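You operate a simulated robot arm through the tools that you are given. There is no shell and no other tool.

You run a simulated robot arm. Do the job below in one go: nothing can be reset, and whatever is moved stays where it is left.

TASK
Refit the plaster trap: basket into the pot, lid shut, screw tight, drawer home.
Fine: in that order; the tap stays shut.
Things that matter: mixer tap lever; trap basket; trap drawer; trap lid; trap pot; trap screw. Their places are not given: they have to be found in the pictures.

The check looks at the end state, three seconds after you hand in, the way a careful person would. Anything else that was tipped, shoved, dropped, spilled or broken makes it a failure. A push-on lid holds only when it is set on centred and level and pressed home; a screw cap is set on level and turned clockwise until tight.

THE ROBOT
A 6-joint arm with a two-finger parallel gripper, fixed in place. Base frame: the origin is on the floor under the middle of its stand, x ahead of it, y to its left, z up. Lengths are in m, angles in degrees, forces in N, time in s.
It reaches about 1.313 m from its shoulder. Its first joint turns from -166.0 to 166.0 degrees. Payload 3.43 kg.
Tool frame: the origin (TCP) lies between the finger pads and is the grasp point; the fingertips stand 0.034 m ahead of it; z points along the fingers, y is the line along which they close. Largest opening 0.128 m; finger width 0.024, thickness 0.012; the body of the gripper, 0.048 by 0.13 m, starts 0.096 m behind the TCP.
Orientation is told as [roll, pitch, yaw] about the base's x, y, z axes, in that order, counted from this pose: with the fingers straight down and closing along the base's y, the tool's x points along the base's -x, its y along +y and its z along -z.

THE INTERFACE
- The arm moves only by the tool send_rows. Its argument "targets" is a list of rows, each a list of 7 numbers: the shift along the tool's x, y, z in m, then the turn, a rotation vector about the tool's x, y, z in degrees, then the closure, from 0 (fully open) to 1 (shut). In form: [[x, y, z, wx, wy, wz, gripper], ...]. A call has 1 to 20 rows; each row is the pose to reach, as a shift and turn from the pose commanded when the call began, along the tool's axes at that moment. A row lasts 0.2 s, in which the tool goes at most 0.05 m and 8.6 degrees; a call with a longer step from one row to the next is refused whole, and so is a gripper value outside its range. A pose out of reach is approached as far as the arm can. The call stops where the force on the tool passes 40 N (or 10 N more than at its start, if that is more) or the arm is blocked; 0.2 s more then pass. The fingers move at their own pace (about 0.153 m/s each) and stop on an object; they squeeze with about 41 N. The grip force told is the motor's: it shows also when the fingers shut on nothing. Time passes only in rows, and 0.2 s behind the last, so rows that repeat a pose let the fingers close. It gives the time, the measured TCP pose, the force on the tool (base axes), the opening and the grip force at its end, in the units of the frame above (readings bear some noise), with the torque about the TCP (base axes, N m) and any sound that the robot's microphone picked up.
- Cameras (640 x 400 px; columns grow to the right, rows downward): "scene" is fixed at [0.042, 0.6467, 1.4265]; the picture's right is [-0.49, -0.87, 0.00], its down [-0.41, 0.23, -0.88] and it looks along [0.77, -0.44, -0.47] (base axes); focal length 316 px, centre (320, 200). "wrist" rides on the gripper at [0.076, -0.011, -0.16] in the tool frame; the picture's right is [0.15, 0.99, 0.00], its down [-0.88, 0.13, -0.46] and it looks along [-0.45, 0.07, 0.89] (tool axes); focal length 234 px, centre (320, 200).
- camera(camera): a new picture of that camera. It takes no simulated time.
- pixel_to_xyz(camera, pixels): for up to 12 pixels [column, row] of the newest picture of that camera ("zoom" is the newest enlarged one), the place [x, y, z] in the base frame of the surface seen there, good to about 0.003 m, but the place of the scene camera against the robot may be out by one fixed shift of up to 0.025 m in any direction. It takes no simulated time.
- inspect(camera, box): a new picture of the part [left, top, right, bottom] of that camera's present view, enlarged. It takes no simulated time.
- hand_in(): hands the job in; it is judged then, once.

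Unless the task says otherwise, let go and move clear before handing in.

The tools are called as a command line: name --pt "numbers of a row" for each row, then --argument value for the rest, lists and objects as JSON in quotes. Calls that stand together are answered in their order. send_rows: Moves the arm, as the interface text tells. Its arguments: {"type":"object","properties":{"targets":{"type":"array","items":{"type":"array","items":{"type":"number"}}}},"required":["targets"]} The other tools are called the same way: camera (camera) takes a picture; pixel_to_xyz (camera, pixels) gives the place of the surface under pixels of a picture; inspect (camera, box) takes an enlarged picture of a part of a camera's view; hand_in () hands the job in.

At the start:

```text
time: 0.0
position: [0.6011, 0.0583, 1.1359]
tool_rot: [0.0, 0.0, 0.0]
force: [0.4, -0.7, 0.7]
torque: [0.01, -0.03, -0.02]
finger_gap: 0.1279
finger_force: 0.1
```

scene: 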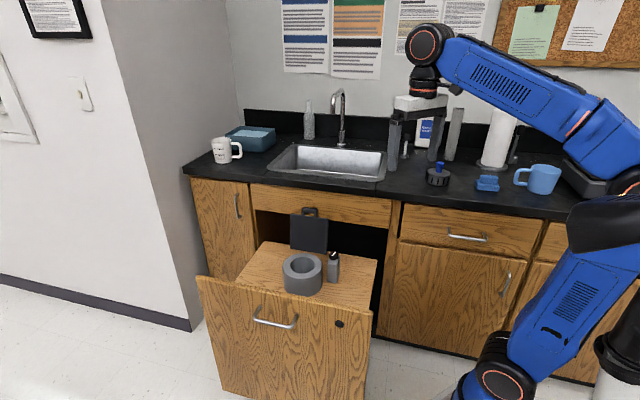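
wrist: 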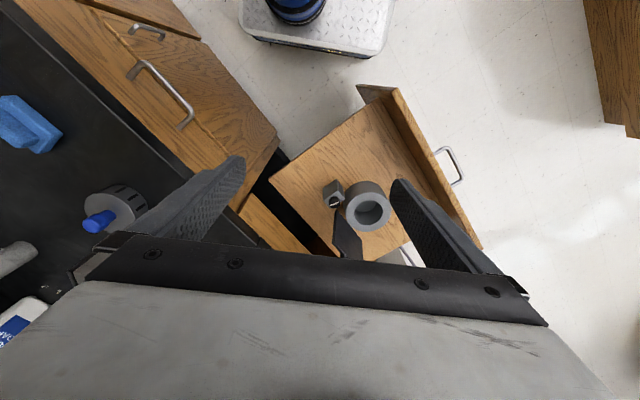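

The scene shows the open trap drawer with a grey pot near (303,273), its open lid behind at (309,230), a small screw-like item at (333,267), and a dark basket with a blue knob on the counter at (438,174). I'll enlarge these parts to look closer.

inspect --camera "scene" --box '[230, 190, 390, 310]'

inspect --camera "scene" --box '[380, 110, 580, 220]'

inspect --camera "scene" --box '[200, 80, 400, 200]'

inspect --camera "wrist" --box '[260, 80, 480, 270]'

inspect --camera "wrist" --box '[0, 80, 240, 300]'

```text
3.33 times, centred on (310, 250) of scene
```

zoom: 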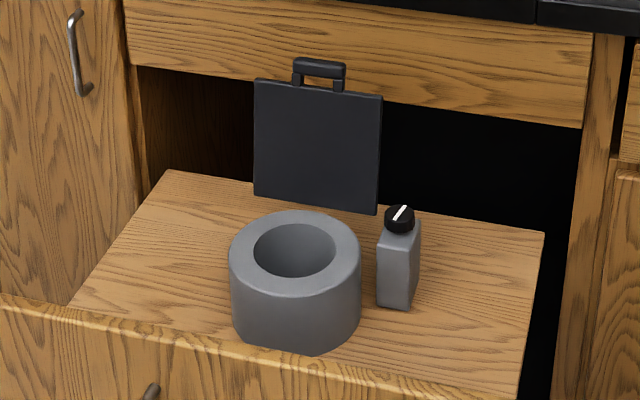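

```text
3.20 times, centred on (480, 165) of scene
```

zoom: 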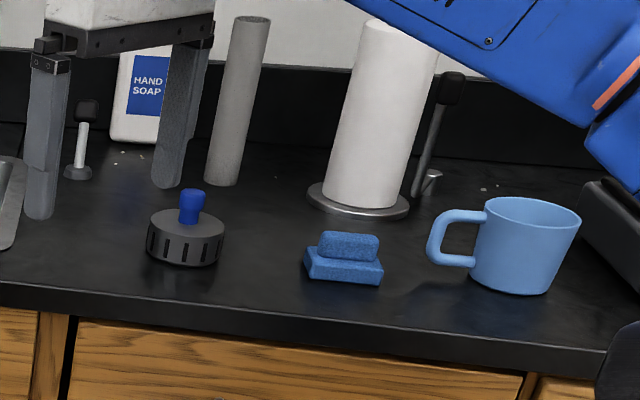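

```text
3.20 times, centred on (300, 140) of scene
```

zoom: 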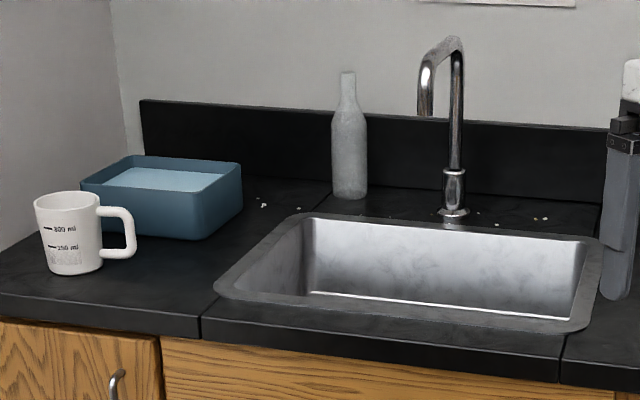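

```text
2.11 times, centred on (370, 175) of wrist
```

zoom: 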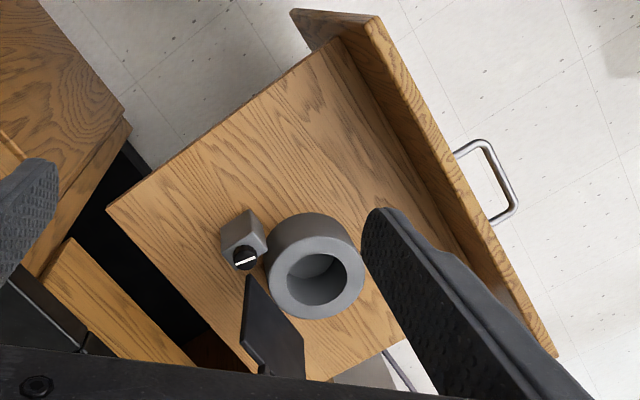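

```text
1.82 times, centred on (120, 190) of wrist
```

zoom: 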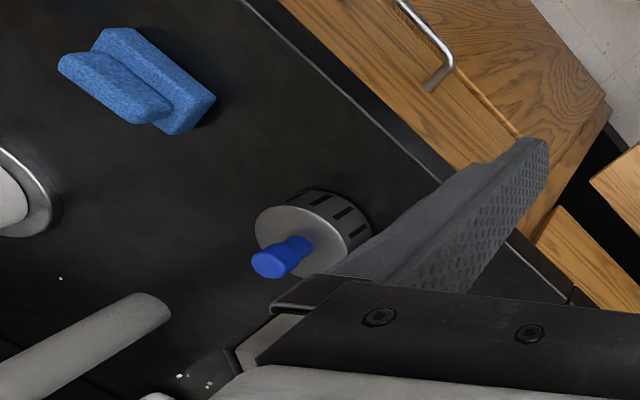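

The basket is the slotted puck with a blue knob (wrist ~(110,205)), the pot a ring at wrist ~(368,205), the lid a plate stood up beside it, and the screw is the black knob with a white mark on a block at (335,200). I'll measure these spots from both cameras.

camera --camera "wrist"

camera --camera "scene"

pixel_to_xyz --camera "wrist" --pixels '[[96, 222], [112, 200], [100, 200], [130, 190], [370, 212], [353, 205], [385, 205], [372, 190], [370, 228], [335, 202], [345, 235], [335, 185]]'

pixel_to_xyz --camera "scene" --pixels '[[440, 164], [432, 172], [445, 174], [303, 269], [284, 265], [303, 258], [319, 265], [332, 253], [309, 232], [294, 217], [325, 220], [310, 208]]'

```text
taken
```

wrist: 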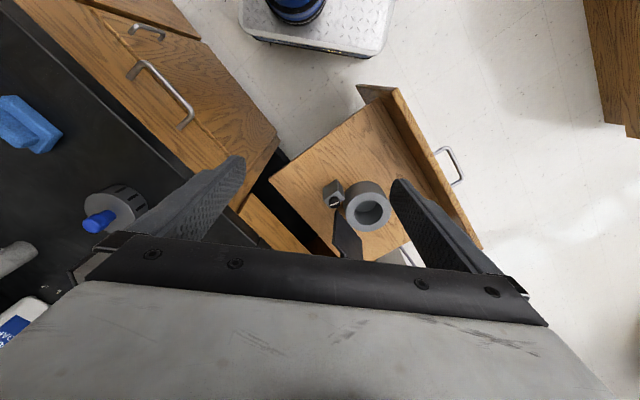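

```text
taken
```

scene: 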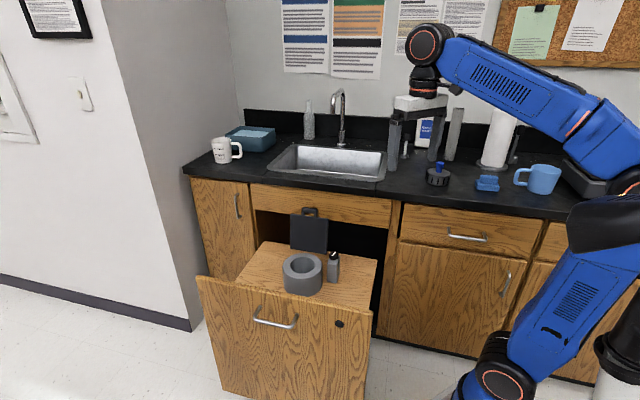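

```text
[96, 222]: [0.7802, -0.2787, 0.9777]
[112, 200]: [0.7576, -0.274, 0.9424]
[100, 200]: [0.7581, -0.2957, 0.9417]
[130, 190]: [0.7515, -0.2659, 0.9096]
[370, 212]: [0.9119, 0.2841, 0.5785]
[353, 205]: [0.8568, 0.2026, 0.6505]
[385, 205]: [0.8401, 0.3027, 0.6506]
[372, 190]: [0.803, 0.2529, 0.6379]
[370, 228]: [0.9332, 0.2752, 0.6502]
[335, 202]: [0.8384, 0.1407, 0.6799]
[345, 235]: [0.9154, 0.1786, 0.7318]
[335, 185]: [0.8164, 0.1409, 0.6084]
```

```text
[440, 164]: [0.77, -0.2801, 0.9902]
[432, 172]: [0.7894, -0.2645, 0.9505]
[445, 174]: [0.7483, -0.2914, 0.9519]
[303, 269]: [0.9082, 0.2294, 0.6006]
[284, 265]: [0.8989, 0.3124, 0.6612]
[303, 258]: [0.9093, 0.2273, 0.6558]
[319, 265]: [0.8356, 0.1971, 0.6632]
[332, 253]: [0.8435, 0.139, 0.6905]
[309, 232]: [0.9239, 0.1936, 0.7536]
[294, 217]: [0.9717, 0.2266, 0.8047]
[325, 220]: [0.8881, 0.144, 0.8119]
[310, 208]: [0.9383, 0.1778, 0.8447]
```

The wrist reads the knob at about (0.780,-0.279,0.978), while the scene camera puts it roughly 1 cm off. Next I'll measure the cabinet and drawer geometry and look for the tap lever.

pixel_to_xyz --camera "scene" --pixels '[[200, 278], [370, 315], [255, 318], [296, 326], [235, 270], [374, 262], [268, 244], [340, 322], [186, 170], [400, 200], [555, 217], [300, 193]]'

pixel_to_xyz --camera "wrist" --pixels '[[270, 180], [320, 140], [395, 92], [480, 245], [455, 160], [410, 240], [300, 250], [395, 115], [365, 110], [330, 230], [240, 215], [280, 140]]'

inspect --camera "scene" --box '[380, 120, 480, 190]'

inspect --camera "scene" --box '[270, 200, 350, 300]'

```text
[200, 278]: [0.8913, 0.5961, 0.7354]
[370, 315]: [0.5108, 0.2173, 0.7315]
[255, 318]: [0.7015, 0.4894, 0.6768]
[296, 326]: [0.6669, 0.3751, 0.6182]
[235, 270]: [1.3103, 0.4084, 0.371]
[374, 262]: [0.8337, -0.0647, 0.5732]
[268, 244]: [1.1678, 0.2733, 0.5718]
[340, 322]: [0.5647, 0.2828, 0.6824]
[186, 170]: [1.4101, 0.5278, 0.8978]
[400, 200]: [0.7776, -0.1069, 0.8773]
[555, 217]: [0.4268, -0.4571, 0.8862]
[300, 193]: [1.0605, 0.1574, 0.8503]
```

```text
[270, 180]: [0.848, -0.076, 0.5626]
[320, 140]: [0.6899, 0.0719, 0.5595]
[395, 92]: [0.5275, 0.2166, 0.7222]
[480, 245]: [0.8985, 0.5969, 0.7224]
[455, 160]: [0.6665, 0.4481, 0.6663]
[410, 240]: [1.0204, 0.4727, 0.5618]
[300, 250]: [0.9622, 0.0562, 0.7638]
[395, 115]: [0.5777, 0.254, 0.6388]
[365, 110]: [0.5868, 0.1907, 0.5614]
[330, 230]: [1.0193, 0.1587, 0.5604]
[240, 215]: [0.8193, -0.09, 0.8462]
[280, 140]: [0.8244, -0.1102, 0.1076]
```

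```text
5.71 times, centred on (430, 155) of scene
```

zoom: 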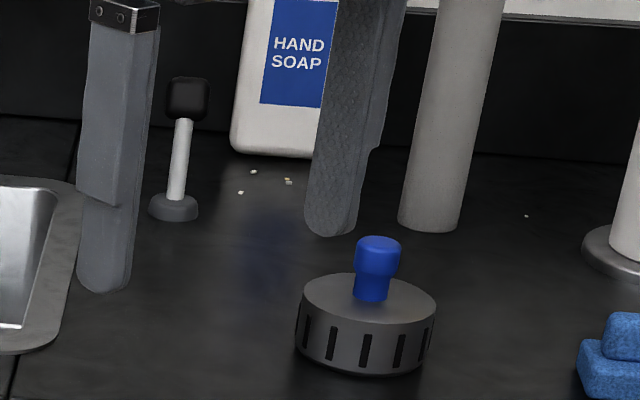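

```text
4.00 times, centred on (310, 250) of scene
```

zoom: 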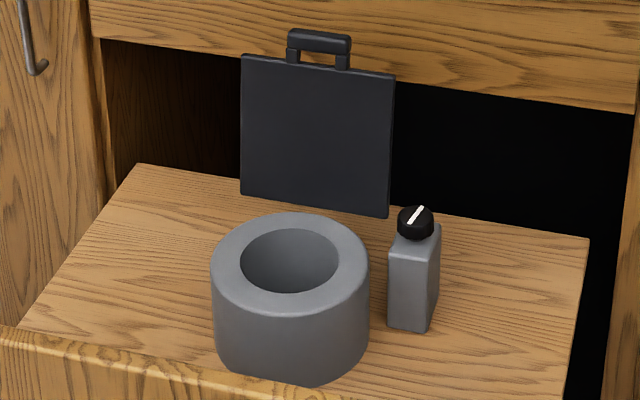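

The cabinet runs at 45° to the base axes, the drawer is pulled out about 0.4 m, and the lid stands upright behind the pot. Before moving over the basket I'll check the obstacles near it (scene (457,108), (500,120), (406,145), (435,172)).

pixel_to_xyz --camera "scene" --pixels '[[457, 112], [452, 155], [503, 115], [493, 165], [406, 138], [405, 155], [425, 130], [487, 185], [540, 180], [341, 95], [343, 145], [440, 200]]'

inspect --camera "scene" --box '[480, 60, 640, 220]'

inspect --camera "scene" --box '[420, 200, 640, 400]'

```text
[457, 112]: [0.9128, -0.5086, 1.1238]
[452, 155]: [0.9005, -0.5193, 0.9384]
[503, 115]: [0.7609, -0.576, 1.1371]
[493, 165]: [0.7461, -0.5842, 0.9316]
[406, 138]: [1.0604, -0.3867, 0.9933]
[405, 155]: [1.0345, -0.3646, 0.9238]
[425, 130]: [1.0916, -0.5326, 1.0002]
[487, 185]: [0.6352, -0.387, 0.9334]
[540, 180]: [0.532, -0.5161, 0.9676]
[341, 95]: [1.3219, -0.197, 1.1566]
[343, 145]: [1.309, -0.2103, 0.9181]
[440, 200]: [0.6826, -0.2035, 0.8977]
```

```text
2.50 times, centred on (560, 140) of scene
```

zoom: 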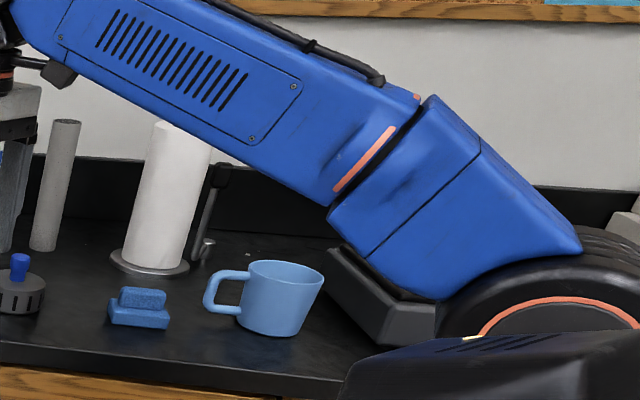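

```text
2.00 times, centred on (530, 300) of scene
```

zoom: 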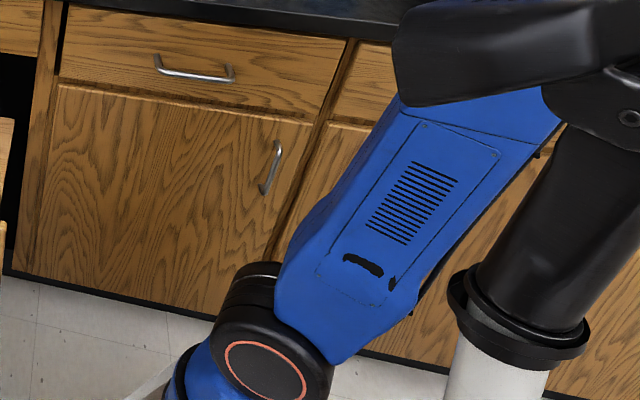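

I need to know where the elbow sits relative to the counter items before a big move, so I'll measure some arm pixels in the scene.

pixel_to_xyz --camera "scene" --pixels '[[493, 388], [560, 310], [600, 220], [630, 180], [600, 190], [575, 170], [520, 90], [440, 55], [424, 45], [420, 100], [620, 340], [635, 380]]'

```text
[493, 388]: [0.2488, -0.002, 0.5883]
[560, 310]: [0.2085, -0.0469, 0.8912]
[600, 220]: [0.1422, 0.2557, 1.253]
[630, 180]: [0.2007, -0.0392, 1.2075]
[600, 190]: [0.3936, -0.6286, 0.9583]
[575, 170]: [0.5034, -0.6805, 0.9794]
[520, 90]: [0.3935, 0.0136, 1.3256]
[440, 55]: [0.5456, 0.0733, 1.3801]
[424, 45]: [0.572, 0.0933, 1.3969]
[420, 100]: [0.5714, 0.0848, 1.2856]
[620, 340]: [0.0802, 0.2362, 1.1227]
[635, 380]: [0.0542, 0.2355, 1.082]
```

The arm is clear above the counter, with the forearm at z≈1.3. I'll turn the tool 45° to line up with the cabinet and move to hover over the basket.

send_rows --pt "-0.015 -0.03 0 0 0 4.5 0" --pt "-0.03 -0.06 0 0 0 9 0" --pt "-0.045 -0.09 0 0 0 13.5 0" --pt "-0.06 -0.12 0 0 0 18 0" --pt "-0.075 -0.15 0 0 0 22.5 0" --pt "-0.09 -0.18 0 0 0 27 0" --pt "-0.105 -0.21 0 0 0 31.5 0" --pt "-0.12 -0.24 0 0 0 36 0" --pt "-0.135 -0.27 0 0 0 40.5 0" --pt "-0.15 -0.3 0 0 0 45 0" --pt "-0.165 -0.325 0.01 0 0 45 0" --pt "-0.165 -0.325 0.02 0 0 45 0"

camera --camera "wrist"

camera --camera "scene"

```text
time: 2.6
position: [0.7674, -0.2661, 1.1186]
tool_rot: [0.0, 0.0, -45.1]
force: [0.0, -0.1, 0.2]
torque: [0.0, 0.0, -0.01]
finger_gap: 0.1281
finger_force: 0.0
```

```text
taken
```

wrist: 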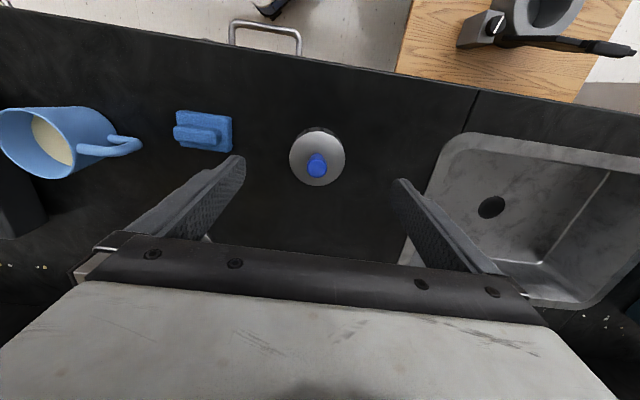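

```text
taken
```

scene: 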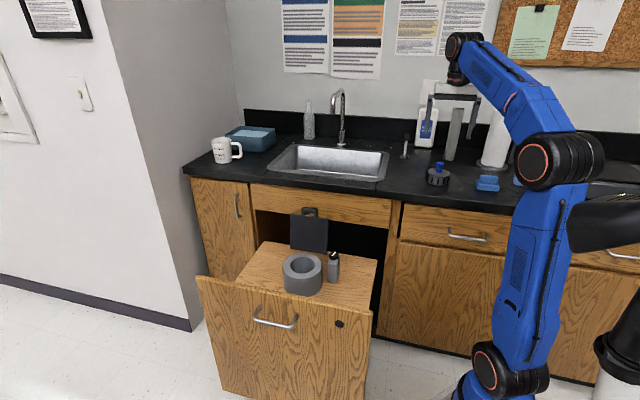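

The basket is clearly seen at wrist (316,158) with its knob at (317,165). I'll zoom in and measure the knob and rim precisely.

inspect --camera "wrist" --box '[280, 118, 360, 198]'

inspect --camera "wrist" --box '[440, 0, 640, 100]'

pixel_to_xyz --camera "wrist" --pixels '[[317, 170], [316, 158], [293, 152], [340, 152], [317, 135], [300, 170], [335, 172], [270, 160], [360, 160], [317, 110], [494, 24], [550, 5]]'

```text
5.00 times, centred on (320, 158) of wrist
```

zoom: 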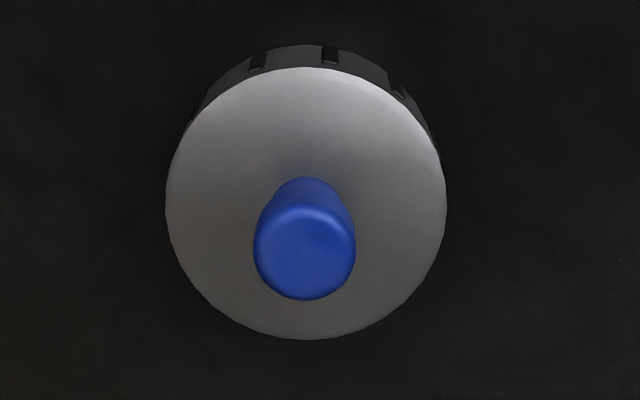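

```text
3.20 times, centred on (540, 50) of wrist
```

zoom: 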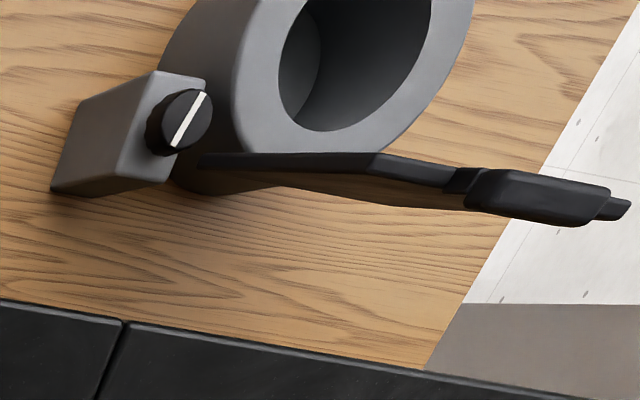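

```text
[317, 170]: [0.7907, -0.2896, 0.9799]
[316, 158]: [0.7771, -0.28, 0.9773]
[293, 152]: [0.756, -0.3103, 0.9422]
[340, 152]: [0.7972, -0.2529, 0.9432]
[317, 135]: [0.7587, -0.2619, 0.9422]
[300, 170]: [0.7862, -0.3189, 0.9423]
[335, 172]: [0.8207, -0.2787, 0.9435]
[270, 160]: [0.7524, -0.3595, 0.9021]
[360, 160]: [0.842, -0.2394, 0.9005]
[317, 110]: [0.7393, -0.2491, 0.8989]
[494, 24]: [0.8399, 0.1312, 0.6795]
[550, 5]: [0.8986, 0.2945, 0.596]
```

The counter is at z≈0.900, the basket's top face at 0.9425 and its knob top at 0.980. I'll take the edge points from the zoom to get the centre and diameters.

inspect --camera "wrist" --box '[280, 118, 360, 198]'

pixel_to_xyz --camera "zoom" --pixels '[[170, 200], [441, 200], [305, 71], [305, 336], [304, 255], [258, 245], [351, 245], [304, 290], [304, 215], [210, 110], [400, 295], [304, 180]]'

```text
5.00 times, centred on (320, 158) of wrist
```

zoom: 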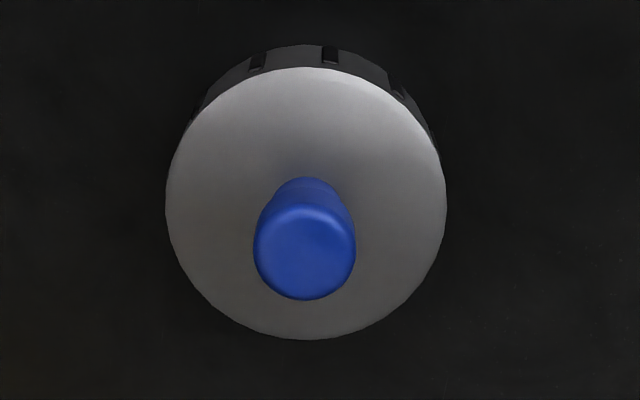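

```text
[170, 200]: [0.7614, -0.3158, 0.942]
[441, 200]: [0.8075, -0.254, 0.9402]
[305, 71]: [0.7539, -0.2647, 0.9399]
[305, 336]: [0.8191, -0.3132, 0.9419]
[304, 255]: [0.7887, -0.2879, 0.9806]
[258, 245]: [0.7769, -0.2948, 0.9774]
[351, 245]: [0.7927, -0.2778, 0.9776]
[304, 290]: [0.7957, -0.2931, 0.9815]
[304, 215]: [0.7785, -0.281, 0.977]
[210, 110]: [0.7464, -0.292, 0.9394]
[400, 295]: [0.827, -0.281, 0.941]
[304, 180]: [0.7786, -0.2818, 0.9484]
```

The basket is centred at about (0.786,-0.287), 0.08 m across, with a 0.024 m knob. I'll align over the knob and descend partway with half-open fingers.

send_rows --pt "-0.0277 -0.001 0.0 0 0 0 0.2" --pt "-0.0277 -0.001 0.04 0 0 0 0.4" --pt "-0.0277 -0.001 0.08 0 0 0 0.5" --pt "-0.0277 -0.001 0.095 0 0 0 0.5" --pt "-0.0277 -0.001 0.095 0 0 0 0.5"

camera --camera "wrist"

inspect --camera "wrist" --box '[220, 120, 420, 260]'

```text
time: 3.8
position: [0.7858, -0.2873, 1.0188]
tool_rot: [0.0, 0.0, -45.0]
force: [-0.8, -0.4, 0.4]
torque: [-0.01, -0.02, 0.01]
finger_gap: 0.0641
finger_force: 0.1
```

```text
taken
```

wrist: 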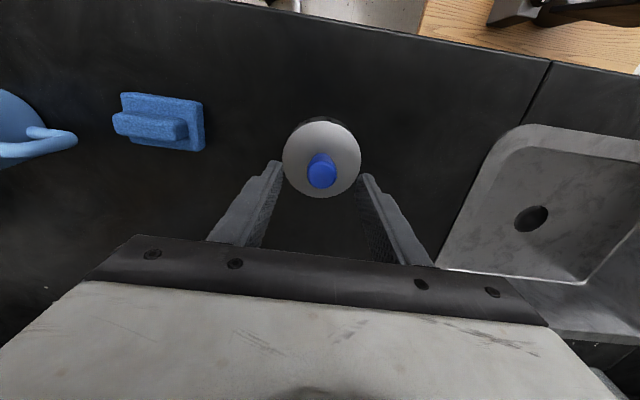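

```text
2.86 times, centred on (320, 190) of wrist
```

zoom: 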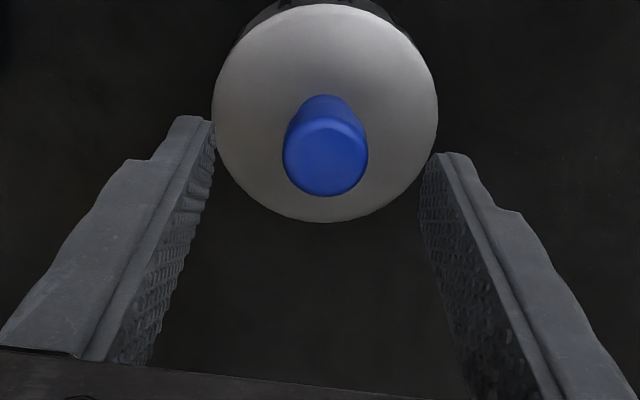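

The fingers straddle the knob. I'll check the knob and fingertip positions in 3D before going lower.

pixel_to_xyz --camera "zoom" --pixels '[[190, 122], [208, 130], [440, 160], [452, 160], [325, 160], [288, 150], [364, 155], [325, 185], [325, 125], [215, 110], [436, 110], [325, 220]]'

```text
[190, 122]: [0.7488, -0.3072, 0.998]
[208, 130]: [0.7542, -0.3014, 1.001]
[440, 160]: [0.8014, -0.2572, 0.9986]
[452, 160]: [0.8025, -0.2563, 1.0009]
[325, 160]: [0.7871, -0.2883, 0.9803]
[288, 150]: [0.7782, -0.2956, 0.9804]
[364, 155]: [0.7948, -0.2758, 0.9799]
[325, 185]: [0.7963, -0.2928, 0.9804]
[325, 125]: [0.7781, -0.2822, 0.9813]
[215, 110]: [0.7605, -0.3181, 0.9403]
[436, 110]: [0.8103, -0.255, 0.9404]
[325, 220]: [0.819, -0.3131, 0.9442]
```

Knob centre (0.787,-0.287) matches the TCP within 1 mm. I'll descend to put the fingertips just above the basket's top face and close on the knob.

send_rows --pt "0 0 0.02 0 0 0 0.5" --pt "0 0 0.037 0 0 0 0.5" --pt "0 0 0.037 0 0 0 0.5" --pt "0 0 0.037 0 0 0 0.8" --pt "0 0 0.037 0 0 0 1" --pt "0 0 0.037 0 0 0 1" --pt "0 0 0.037 0 0 0 1"

inspect --camera "wrist" --box '[220, 120, 420, 260]'

inspect --camera "scene" --box '[380, 100, 500, 200]'

```text
time: 5.4
position: [0.7877, -0.2868, 0.9836]
tool_rot: [-0.1, 0.0, -44.9]
force: [-0.7, 1.5, -0.5]
torque: [0.0, -0.02, -0.03]
finger_gap: 0.0265
finger_force: 41.0
```

```text
2.86 times, centred on (320, 190) of wrist
```

zoom: 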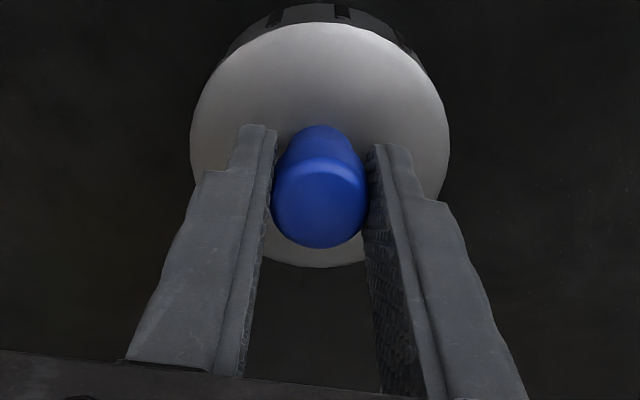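

```text
4.00 times, centred on (440, 150) of scene
```

zoom: 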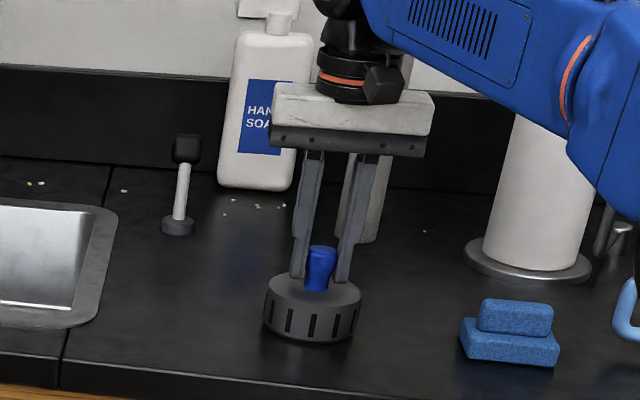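

The knob is gripped (gap 0.0265, 41 N). I'll lift straight up and check the hold.

send_rows --pt "0 0 -0.02 0 0 0 1" --pt "0 0 -0.06 0 0 0 1" --pt "0 0 -0.1 0 0 0 1" --pt "0 0 -0.14 0 0 0 1" --pt "0 0 -0.16 0 0 0 1"

inspect --camera "scene" --box '[380, 60, 500, 200]'

```text
time: 6.6
position: [0.7865, -0.2897, 1.1436]
tool_rot: [0.0, 0.0, -45.1]
force: [0.1, -0.3, -1.6]
torque: [0.0, 0.0, -0.02]
finger_gap: 0.0269
finger_force: 40.8
```

```text
2.86 times, centred on (440, 130) of scene
```

zoom: 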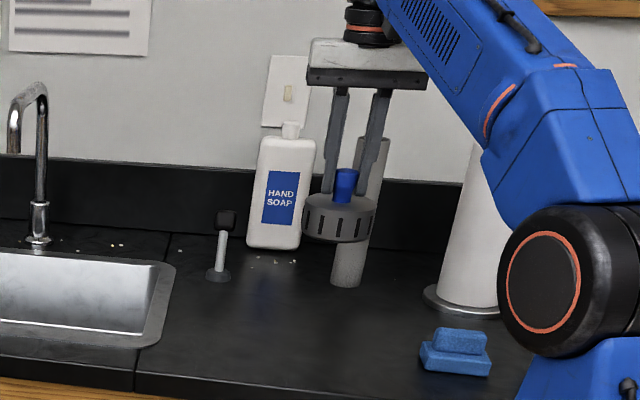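

The basket hangs level in the gripper. I'll carry it high over the counter to above the pot and look down at it.

send_rows --pt "0.015 0.02 0 0 0 0 1" --pt "0.04 0.055 0 0 0 0 1" --pt "0.065 0.09 0 0 0 0 1" --pt "0.09 0.125 0 0 0 0 1" --pt "0.115 0.16 0 0 0 0 1" --pt "0.14 0.195 0 0 0 0 1" --pt "0.165 0.23 0 0 0 0 1" --pt "0.19 0.265 0 0 0 0 1" --pt "0.215 0.3 0 0 0 0 1" --pt "0.24 0.335 0 0 0 0 1" --pt "0.265 0.37 0 0 0 0 1" --pt "0.285 0.405 0 0 0 0 1" --pt "0.305 0.435 0 0 0 0 1" --pt "0.3155 0.449 0 0 0 0 1"

camera --camera "wrist"

camera --camera "scene"

```text
time: 9.6
position: [0.8666, 0.2451, 1.115]
tool_rot: [0.4, -0.1, -45.0]
force: [0.1, -0.3, -2.2]
torque: [0.03, 0.03, -0.03]
finger_gap: 0.0267
finger_force: 41.1
out of reach, approached as far as the arm can: row 10, 11, 12, 13, 14
```

```text
taken
```

wrist: 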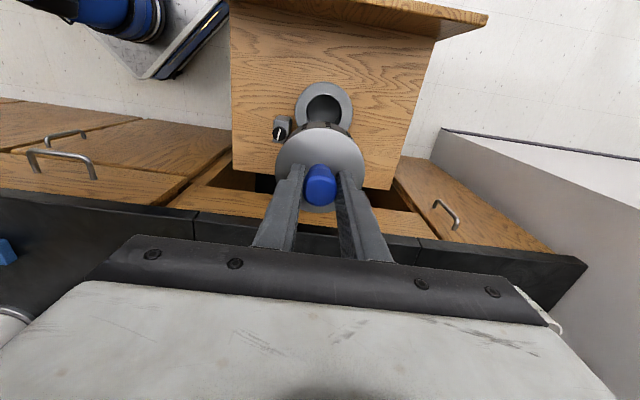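

```text
taken
```

scene: 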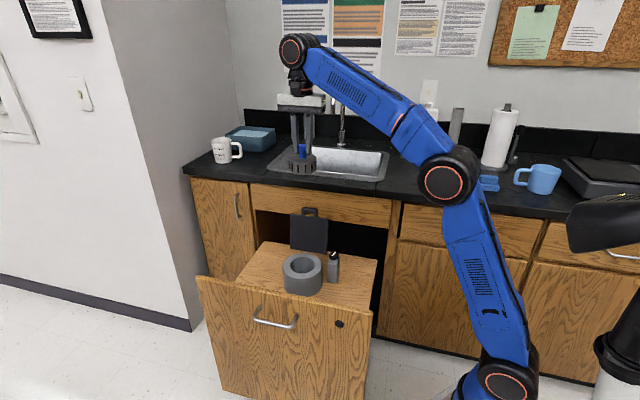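

That height is at the edge of reach for this spot, so the pose was clipped. I'll come down 0.14 m, still well above the lid (top ≈0.84), and re-measure.

send_rows --pt "0.01 0 0.03 0 0 0 1" --pt "0.02 0 0.06 0 0 0 1" --pt "0.03 0 0.09 0 0 0 1" --pt "0.03 0 0.12 0 0 0 1" --pt "0.03 0 0.14 0 0 0 1" --pt "0.03 0 0.14 0 0 0 1"

camera --camera "wrist"

inspect --camera "wrist" --box '[240, 60, 400, 180]'

```text
time: 11.0
position: [0.8448, 0.2691, 0.9767]
tool_rot: [0.1, 0.0, -45.0]
force: [-0.1, -0.6, -1.8]
torque: [0.01, 0.03, -0.02]
finger_gap: 0.0269
finger_force: 41.0
```

```text
taken
```

wrist: 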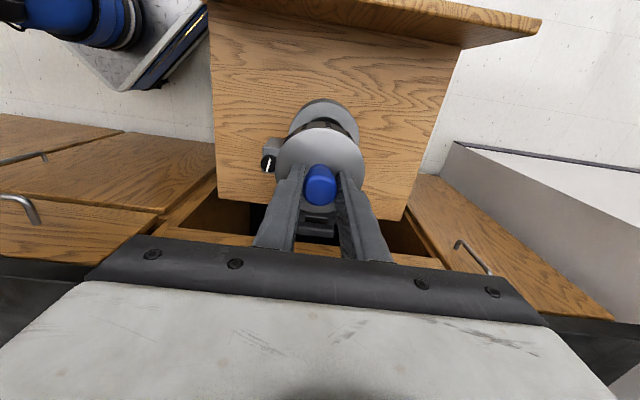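

```text
3.33 times, centred on (320, 120) of wrist
```

zoom: 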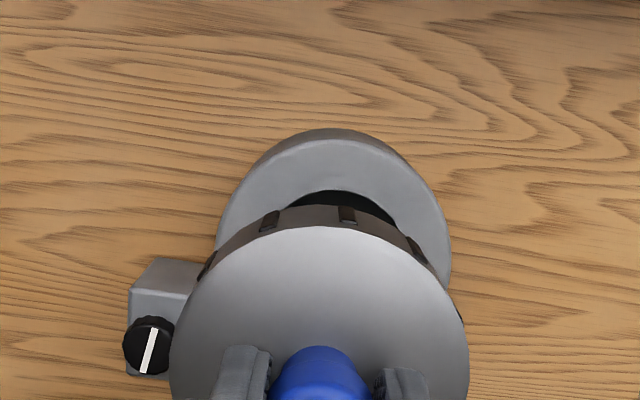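

The held basket hides part of the pot. I'll sidestep 0.14 m along the cabinet to get a clear view of pot, lid and screw.

send_rows --pt "0 -0.035 0 0 0 0 1" --pt "0 -0.07 0 0 0 0 1" --pt "0 -0.105 0 0 0 0 1" --pt "0 -0.14 0 0 0 0 1" --pt "0 -0.14 0 0 0 0 1"

camera --camera "wrist"

inspect --camera "wrist" --box '[350, 60, 510, 200]'

```text
time: 12.2
position: [0.7465, 0.1683, 0.9764]
tool_rot: [0.0, 0.1, -45.0]
force: [0.6, -0.3, -1.7]
torque: [-0.01, 0.03, -0.05]
finger_gap: 0.0269
finger_force: 41.2
```

```text
taken
```

wrist: 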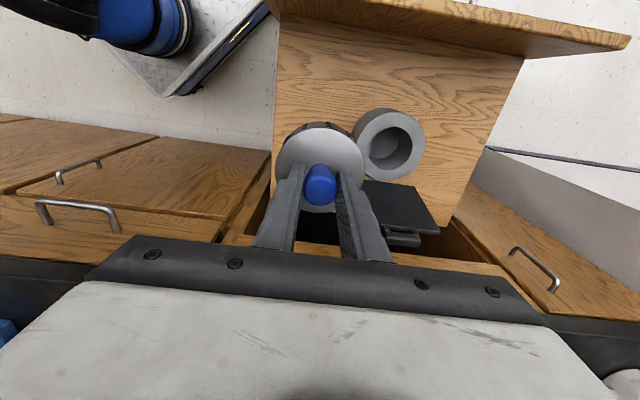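

```text
2.86 times, centred on (430, 130) of wrist
```

zoom: 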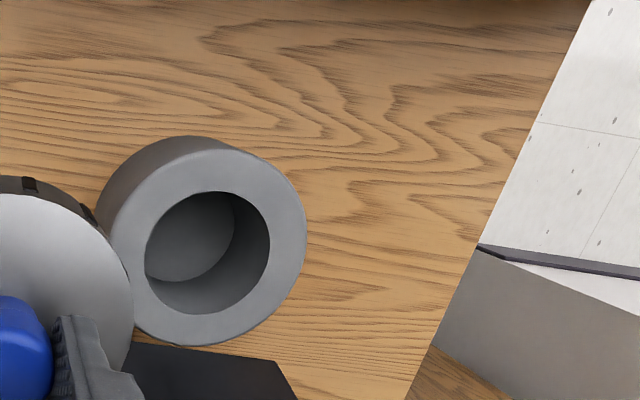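

Now the pot's hole is clear at zoom (207,253). I'll measure the rim and hole edges in 3D.

pixel_to_xyz --camera "zoom" --pixels '[[142, 253], [272, 253], [207, 188], [207, 319], [164, 206], [252, 302], [252, 208], [162, 298], [190, 245], [215, 290], [303, 225], [205, 342]]'

inspect --camera "wrist" --box '[340, 160, 460, 250]'

```text
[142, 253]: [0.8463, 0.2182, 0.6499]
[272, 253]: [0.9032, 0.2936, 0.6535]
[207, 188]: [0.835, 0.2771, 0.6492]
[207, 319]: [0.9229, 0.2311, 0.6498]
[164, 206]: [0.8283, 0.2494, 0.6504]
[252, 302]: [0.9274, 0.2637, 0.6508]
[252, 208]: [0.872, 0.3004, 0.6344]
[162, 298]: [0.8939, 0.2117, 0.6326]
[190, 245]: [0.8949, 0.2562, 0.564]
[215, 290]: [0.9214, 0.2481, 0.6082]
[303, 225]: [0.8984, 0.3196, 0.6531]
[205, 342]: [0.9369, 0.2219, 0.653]
```

```text
4.44 times, centred on (400, 205) of wrist
```

zoom: 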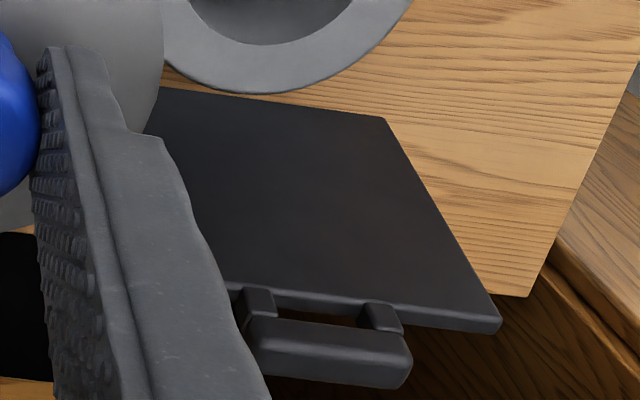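

Hole centre ≈(0.8785,0.2557), hole radius ≈0.046, floor z≈0.564, rim z≈0.650, so the 0.08 m basket fits with about 6 mm clearance. I'll check how the basket sits relative to the TCP and measure the lid and screw too.

inspect --camera "wrist" --box '[250, 110, 390, 230]'

pixel_to_xyz --camera "zoom" --pixels '[[125, 160], [455, 160], [180, 85], [400, 85], [318, 225], [270, 225], [368, 225], [140, 220], [445, 215], [318, 60]]'

pixel_to_xyz --camera "wrist" --pixels '[[375, 185], [425, 188], [437, 232], [400, 232], [402, 242], [418, 238], [388, 215], [420, 215], [383, 190]]'

```text
3.33 times, centred on (320, 170) of wrist
```

zoom: 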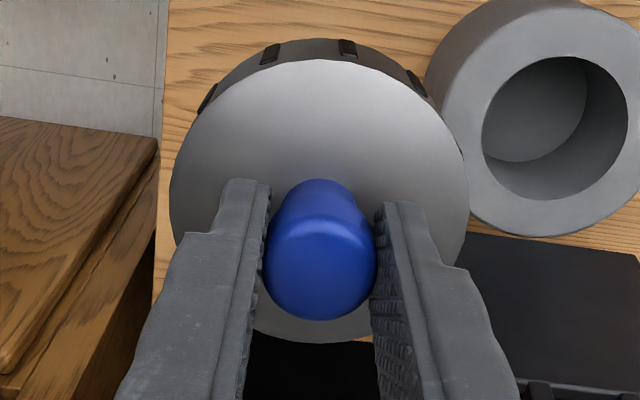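

```text
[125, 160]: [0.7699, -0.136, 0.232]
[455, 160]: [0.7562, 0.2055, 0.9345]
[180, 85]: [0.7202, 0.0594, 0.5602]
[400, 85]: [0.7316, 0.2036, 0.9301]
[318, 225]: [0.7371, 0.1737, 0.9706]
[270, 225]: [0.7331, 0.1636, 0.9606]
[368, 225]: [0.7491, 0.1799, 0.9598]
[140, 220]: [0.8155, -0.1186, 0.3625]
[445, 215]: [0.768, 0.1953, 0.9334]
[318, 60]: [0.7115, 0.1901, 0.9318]
```

```text
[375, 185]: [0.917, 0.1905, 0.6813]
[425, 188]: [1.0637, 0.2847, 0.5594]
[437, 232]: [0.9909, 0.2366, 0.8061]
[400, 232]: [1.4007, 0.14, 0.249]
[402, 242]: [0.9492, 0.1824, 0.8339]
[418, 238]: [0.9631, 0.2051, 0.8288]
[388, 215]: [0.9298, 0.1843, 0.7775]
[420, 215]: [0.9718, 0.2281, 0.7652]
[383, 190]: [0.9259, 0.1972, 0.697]
```

I'll re-query with points just inside the basket's disk edges.

inspect --camera "wrist" --box '[250, 110, 390, 230]'

pixel_to_xyz --camera "zoom" --pixels '[[174, 190], [464, 190], [318, 64], [318, 338], [190, 130], [448, 130], [318, 250], [318, 300], [280, 250], [360, 250], [245, 190], [395, 215]]'

```text
3.33 times, centred on (320, 170) of wrist
```

zoom: 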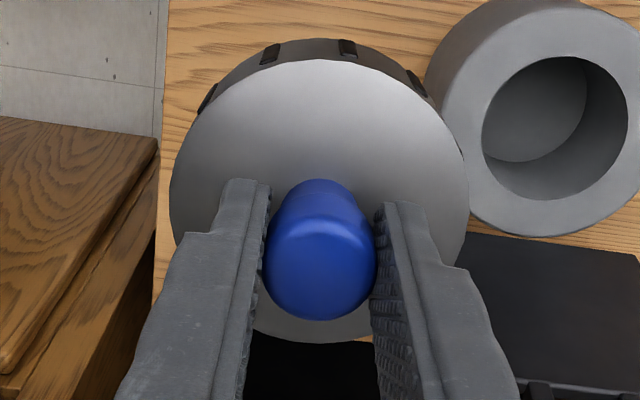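

```text
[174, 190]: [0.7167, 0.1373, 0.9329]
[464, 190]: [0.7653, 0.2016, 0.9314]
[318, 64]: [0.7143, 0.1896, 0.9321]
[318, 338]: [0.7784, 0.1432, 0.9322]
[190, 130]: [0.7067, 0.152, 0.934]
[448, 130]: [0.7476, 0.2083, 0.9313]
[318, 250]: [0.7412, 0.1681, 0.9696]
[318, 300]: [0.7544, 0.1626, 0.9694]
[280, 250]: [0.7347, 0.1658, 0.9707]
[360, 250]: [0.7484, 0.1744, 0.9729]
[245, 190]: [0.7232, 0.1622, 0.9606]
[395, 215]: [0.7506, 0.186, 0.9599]
```

The basket sits at the TCP within about 2 mm. I'll shift so it's centred over the hole and lower it to just above the rim.

send_rows --pt "-0.008 0.04 0 0 0 0 1" --pt "-0.016 0.08 0 0 0 0 1" --pt "-0.024 0.12 0 0 0 0 1" --pt "-0.031 0.156 0 0 0 0 1" --pt "-0.031 0.156 0.04 0 0 0 1" --pt "-0.031 0.156 0.08 0 0 0 1" --pt "-0.031 0.156 0.12 0 0 0 1" --pt "-0.031 0.156 0.16 0 0 0 1" --pt "-0.031 0.156 0.2 0 0 0 1" --pt "-0.031 0.156 0.21 0 0 0 1" --pt "-0.031 0.156 0.21 0 0 0 1"

camera --camera "wrist"

inspect --camera "scene" --box '[250, 160, 370, 310]'

```text
time: 14.6
position: [0.8815, 0.2576, 0.7623]
tool_rot: [0.0, 0.0, -45.0]
force: [-1.1, 0.0, -1.1]
torque: [0.02, 0.0, 0.01]
finger_gap: 0.0269
finger_force: 40.7
```

```text
taken
```

wrist: 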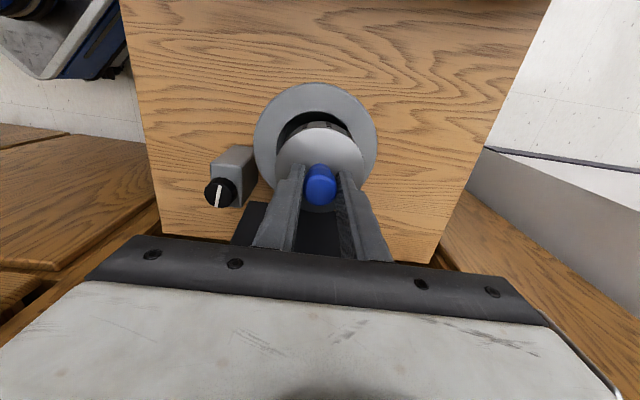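

```text
2.67 times, centred on (310, 235) of scene
```

zoom: 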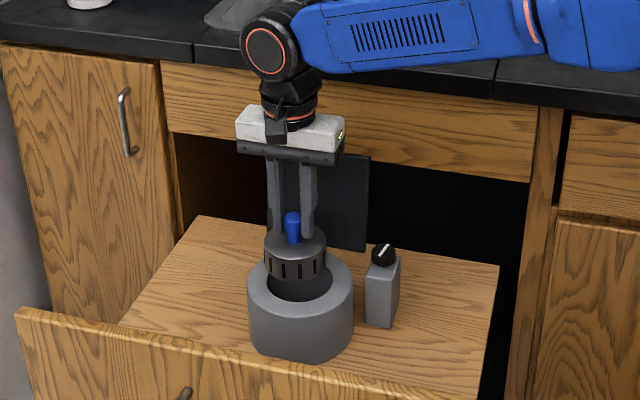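

The basket is over the pot. I'll verify the alignment of basket and pot rim in this closer view.

inspect --camera "wrist" --box '[240, 70, 400, 210]'

pixel_to_xyz --camera "wrist" --pixels '[[256, 135], [374, 135], [315, 86], [268, 105], [364, 105], [277, 165], [362, 165], [318, 130], [290, 148], [350, 148], [262, 160], [373, 155]]'

```text
2.86 times, centred on (320, 140) of wrist
```

zoom: 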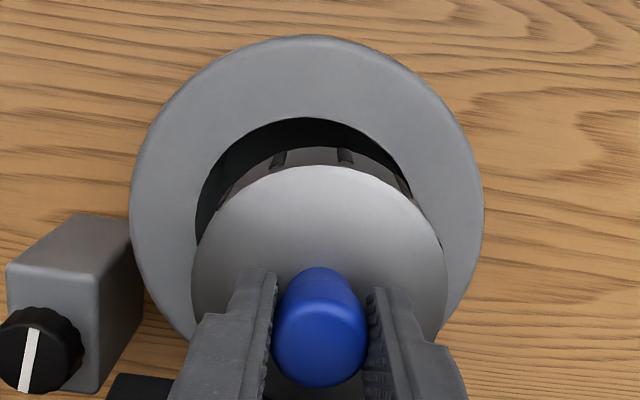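

```text
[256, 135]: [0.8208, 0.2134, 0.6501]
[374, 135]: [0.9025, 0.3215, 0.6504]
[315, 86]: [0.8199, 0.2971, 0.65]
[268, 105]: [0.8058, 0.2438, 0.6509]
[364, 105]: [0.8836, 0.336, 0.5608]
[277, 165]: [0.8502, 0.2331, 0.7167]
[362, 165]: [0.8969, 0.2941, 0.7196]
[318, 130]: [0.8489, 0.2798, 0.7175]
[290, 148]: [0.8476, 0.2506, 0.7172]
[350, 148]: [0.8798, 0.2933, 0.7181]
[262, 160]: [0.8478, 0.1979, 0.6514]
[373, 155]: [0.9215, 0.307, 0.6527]
```

Basket centre (u 0.4425, v 0.804) vs pot (0.440, 0.801): I'll nudge 2–3 mm and lower it into the pot slowly, watching the force.

send_rows --pt "0.002 -0.003 0 0 0 0 1" --pt "0.002 -0.003 0.025 0 0 0 1" --pt "0.002 -0.003 0.05 0 0 0 1" --pt "0.002 -0.003 0.07 0 0 0 1" --pt "0.002 -0.003 0.085 0 0 0 1" --pt "0.002 -0.003 0.095 0 0 0 1" --pt "0.002 -0.003 0.102 0 0 0 1"

camera --camera "wrist"

inspect --camera "scene" --box '[250, 160, 370, 310]'

```text
time: 16.2
position: [0.8753, 0.2565, 0.6629]
tool_rot: [0.1, 0.1, -45.0]
force: [0.3, 0.4, -2.0]
torque: [0.01, 0.03, -0.01]
finger_gap: 0.0271
finger_force: 40.2
```

```text
taken
```

wrist: 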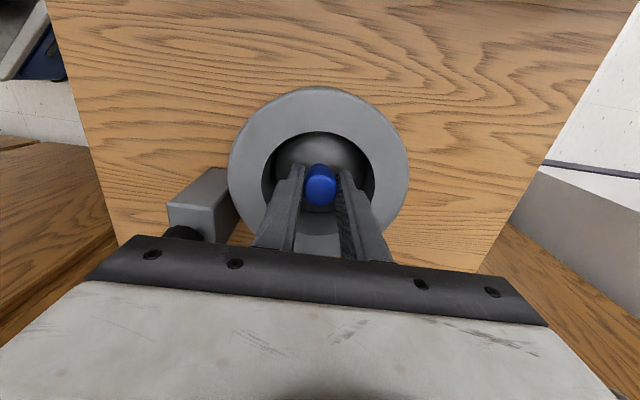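

```text
2.67 times, centred on (310, 235) of scene
```

zoom: 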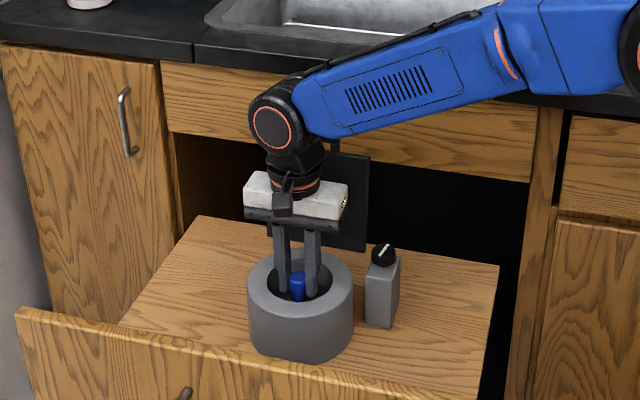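

The basket is inside the pot with no contact force. I'll lower the last centimetre gently until it seats.

send_rows --pt "0 0 0.003 0 0 0 1" --pt "0 0 0.006 0 0 0 1" --pt "0 0 0.009 0 0 0 1"

inspect --camera "wrist" --box '[220, 80, 420, 220]'

```text
time: 17.0
position: [0.8768, 0.2567, 0.6537]
tool_rot: [-0.1, 0.0, -45.0]
force: [1.1, -0.4, -1.1]
torque: [0.0, -0.01, 0.02]
finger_gap: 0.0268
finger_force: 41.0
```

```text
2.86 times, centred on (320, 150) of wrist
```

zoom: 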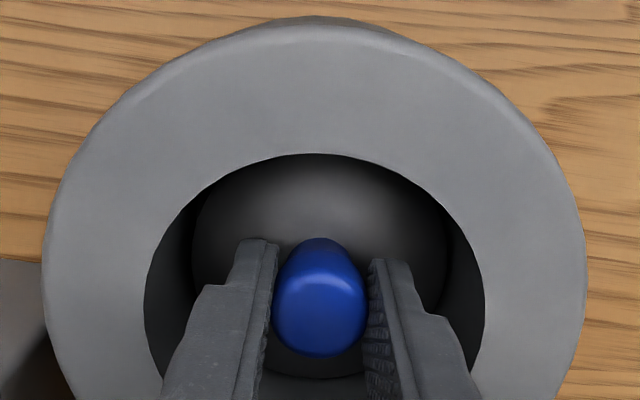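

send_rows --pt "0 0 0.002 0 0 0 1" --pt "0 0 0.004 0 0 0 1" --pt "0 0 0.006 0 0 0 1"

```text
time: 17.8
position: [0.8768, 0.258, 0.6476]
tool_rot: [-0.1, 0.0, -45.0]
force: [-0.9, -0.1, -2.5]
torque: [0.01, 0.05, 0.0]
finger_gap: 0.0269
finger_force: 40.8
```

Still only the basket's weight is felt (-2.5 N) at z=0.648. I'll continue in 1.5 mm steps.

send_rows --pt "0 0 0.0015 0 0 0 1" --pt "0 0 0.003 0 0 0 1"

inspect --camera "wrist" --box '[220, 80, 420, 220]'

```text
time: 18.4
position: [0.8771, 0.2565, 0.6459]
tool_rot: [0.2, 0.0, -45.0]
force: [-2.5, 0.5, 30.1]
torque: [-0.2, 0.79, 0.05]
finger_gap: 0.0268
finger_force: 41.2
```

```text
2.86 times, centred on (320, 150) of wrist
```

zoom: 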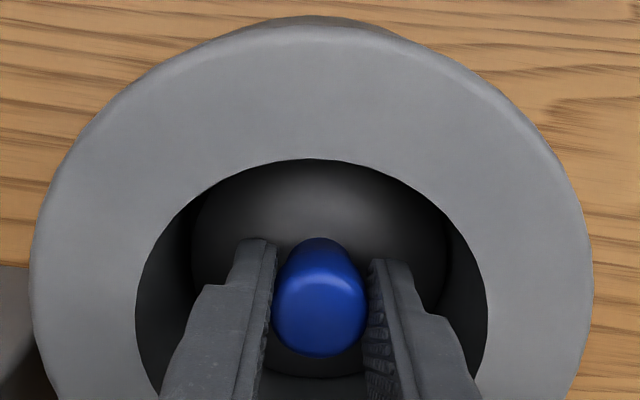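

The basket has reached the pot floor (30 N at z=0.646). I'll ease off 1 mm, open the fingers a little so they stay clear of the hole walls, and look.

send_rows --pt "0 0 -0.0015 0 0 0 1" --pt "0 0 -0.0015 0 0 0 0.72" --pt "0 0 -0.0015 0 0 0 0.68" --pt "0 0 -0.0015 0 0 0 0.68"

inspect --camera "wrist" --box '[220, 80, 420, 220]'

```text
time: 19.4
position: [0.8759, 0.2581, 0.6459]
tool_rot: [0.0, -0.1, -45.0]
force: [-0.3, -0.3, 0.5]
torque: [-0.01, 0.02, 0.01]
finger_gap: 0.0412
finger_force: 0.1
```

```text
2.86 times, centred on (320, 150) of wrist
```

zoom: 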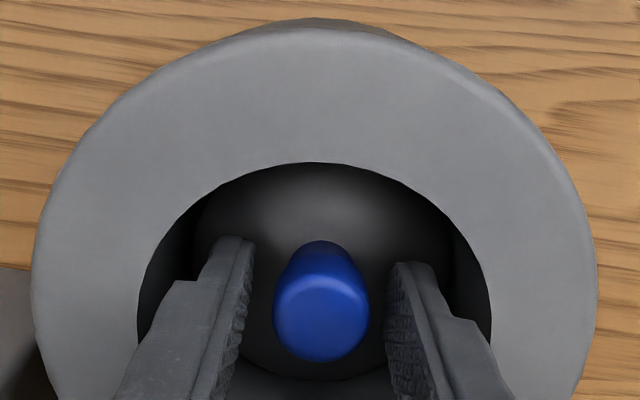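

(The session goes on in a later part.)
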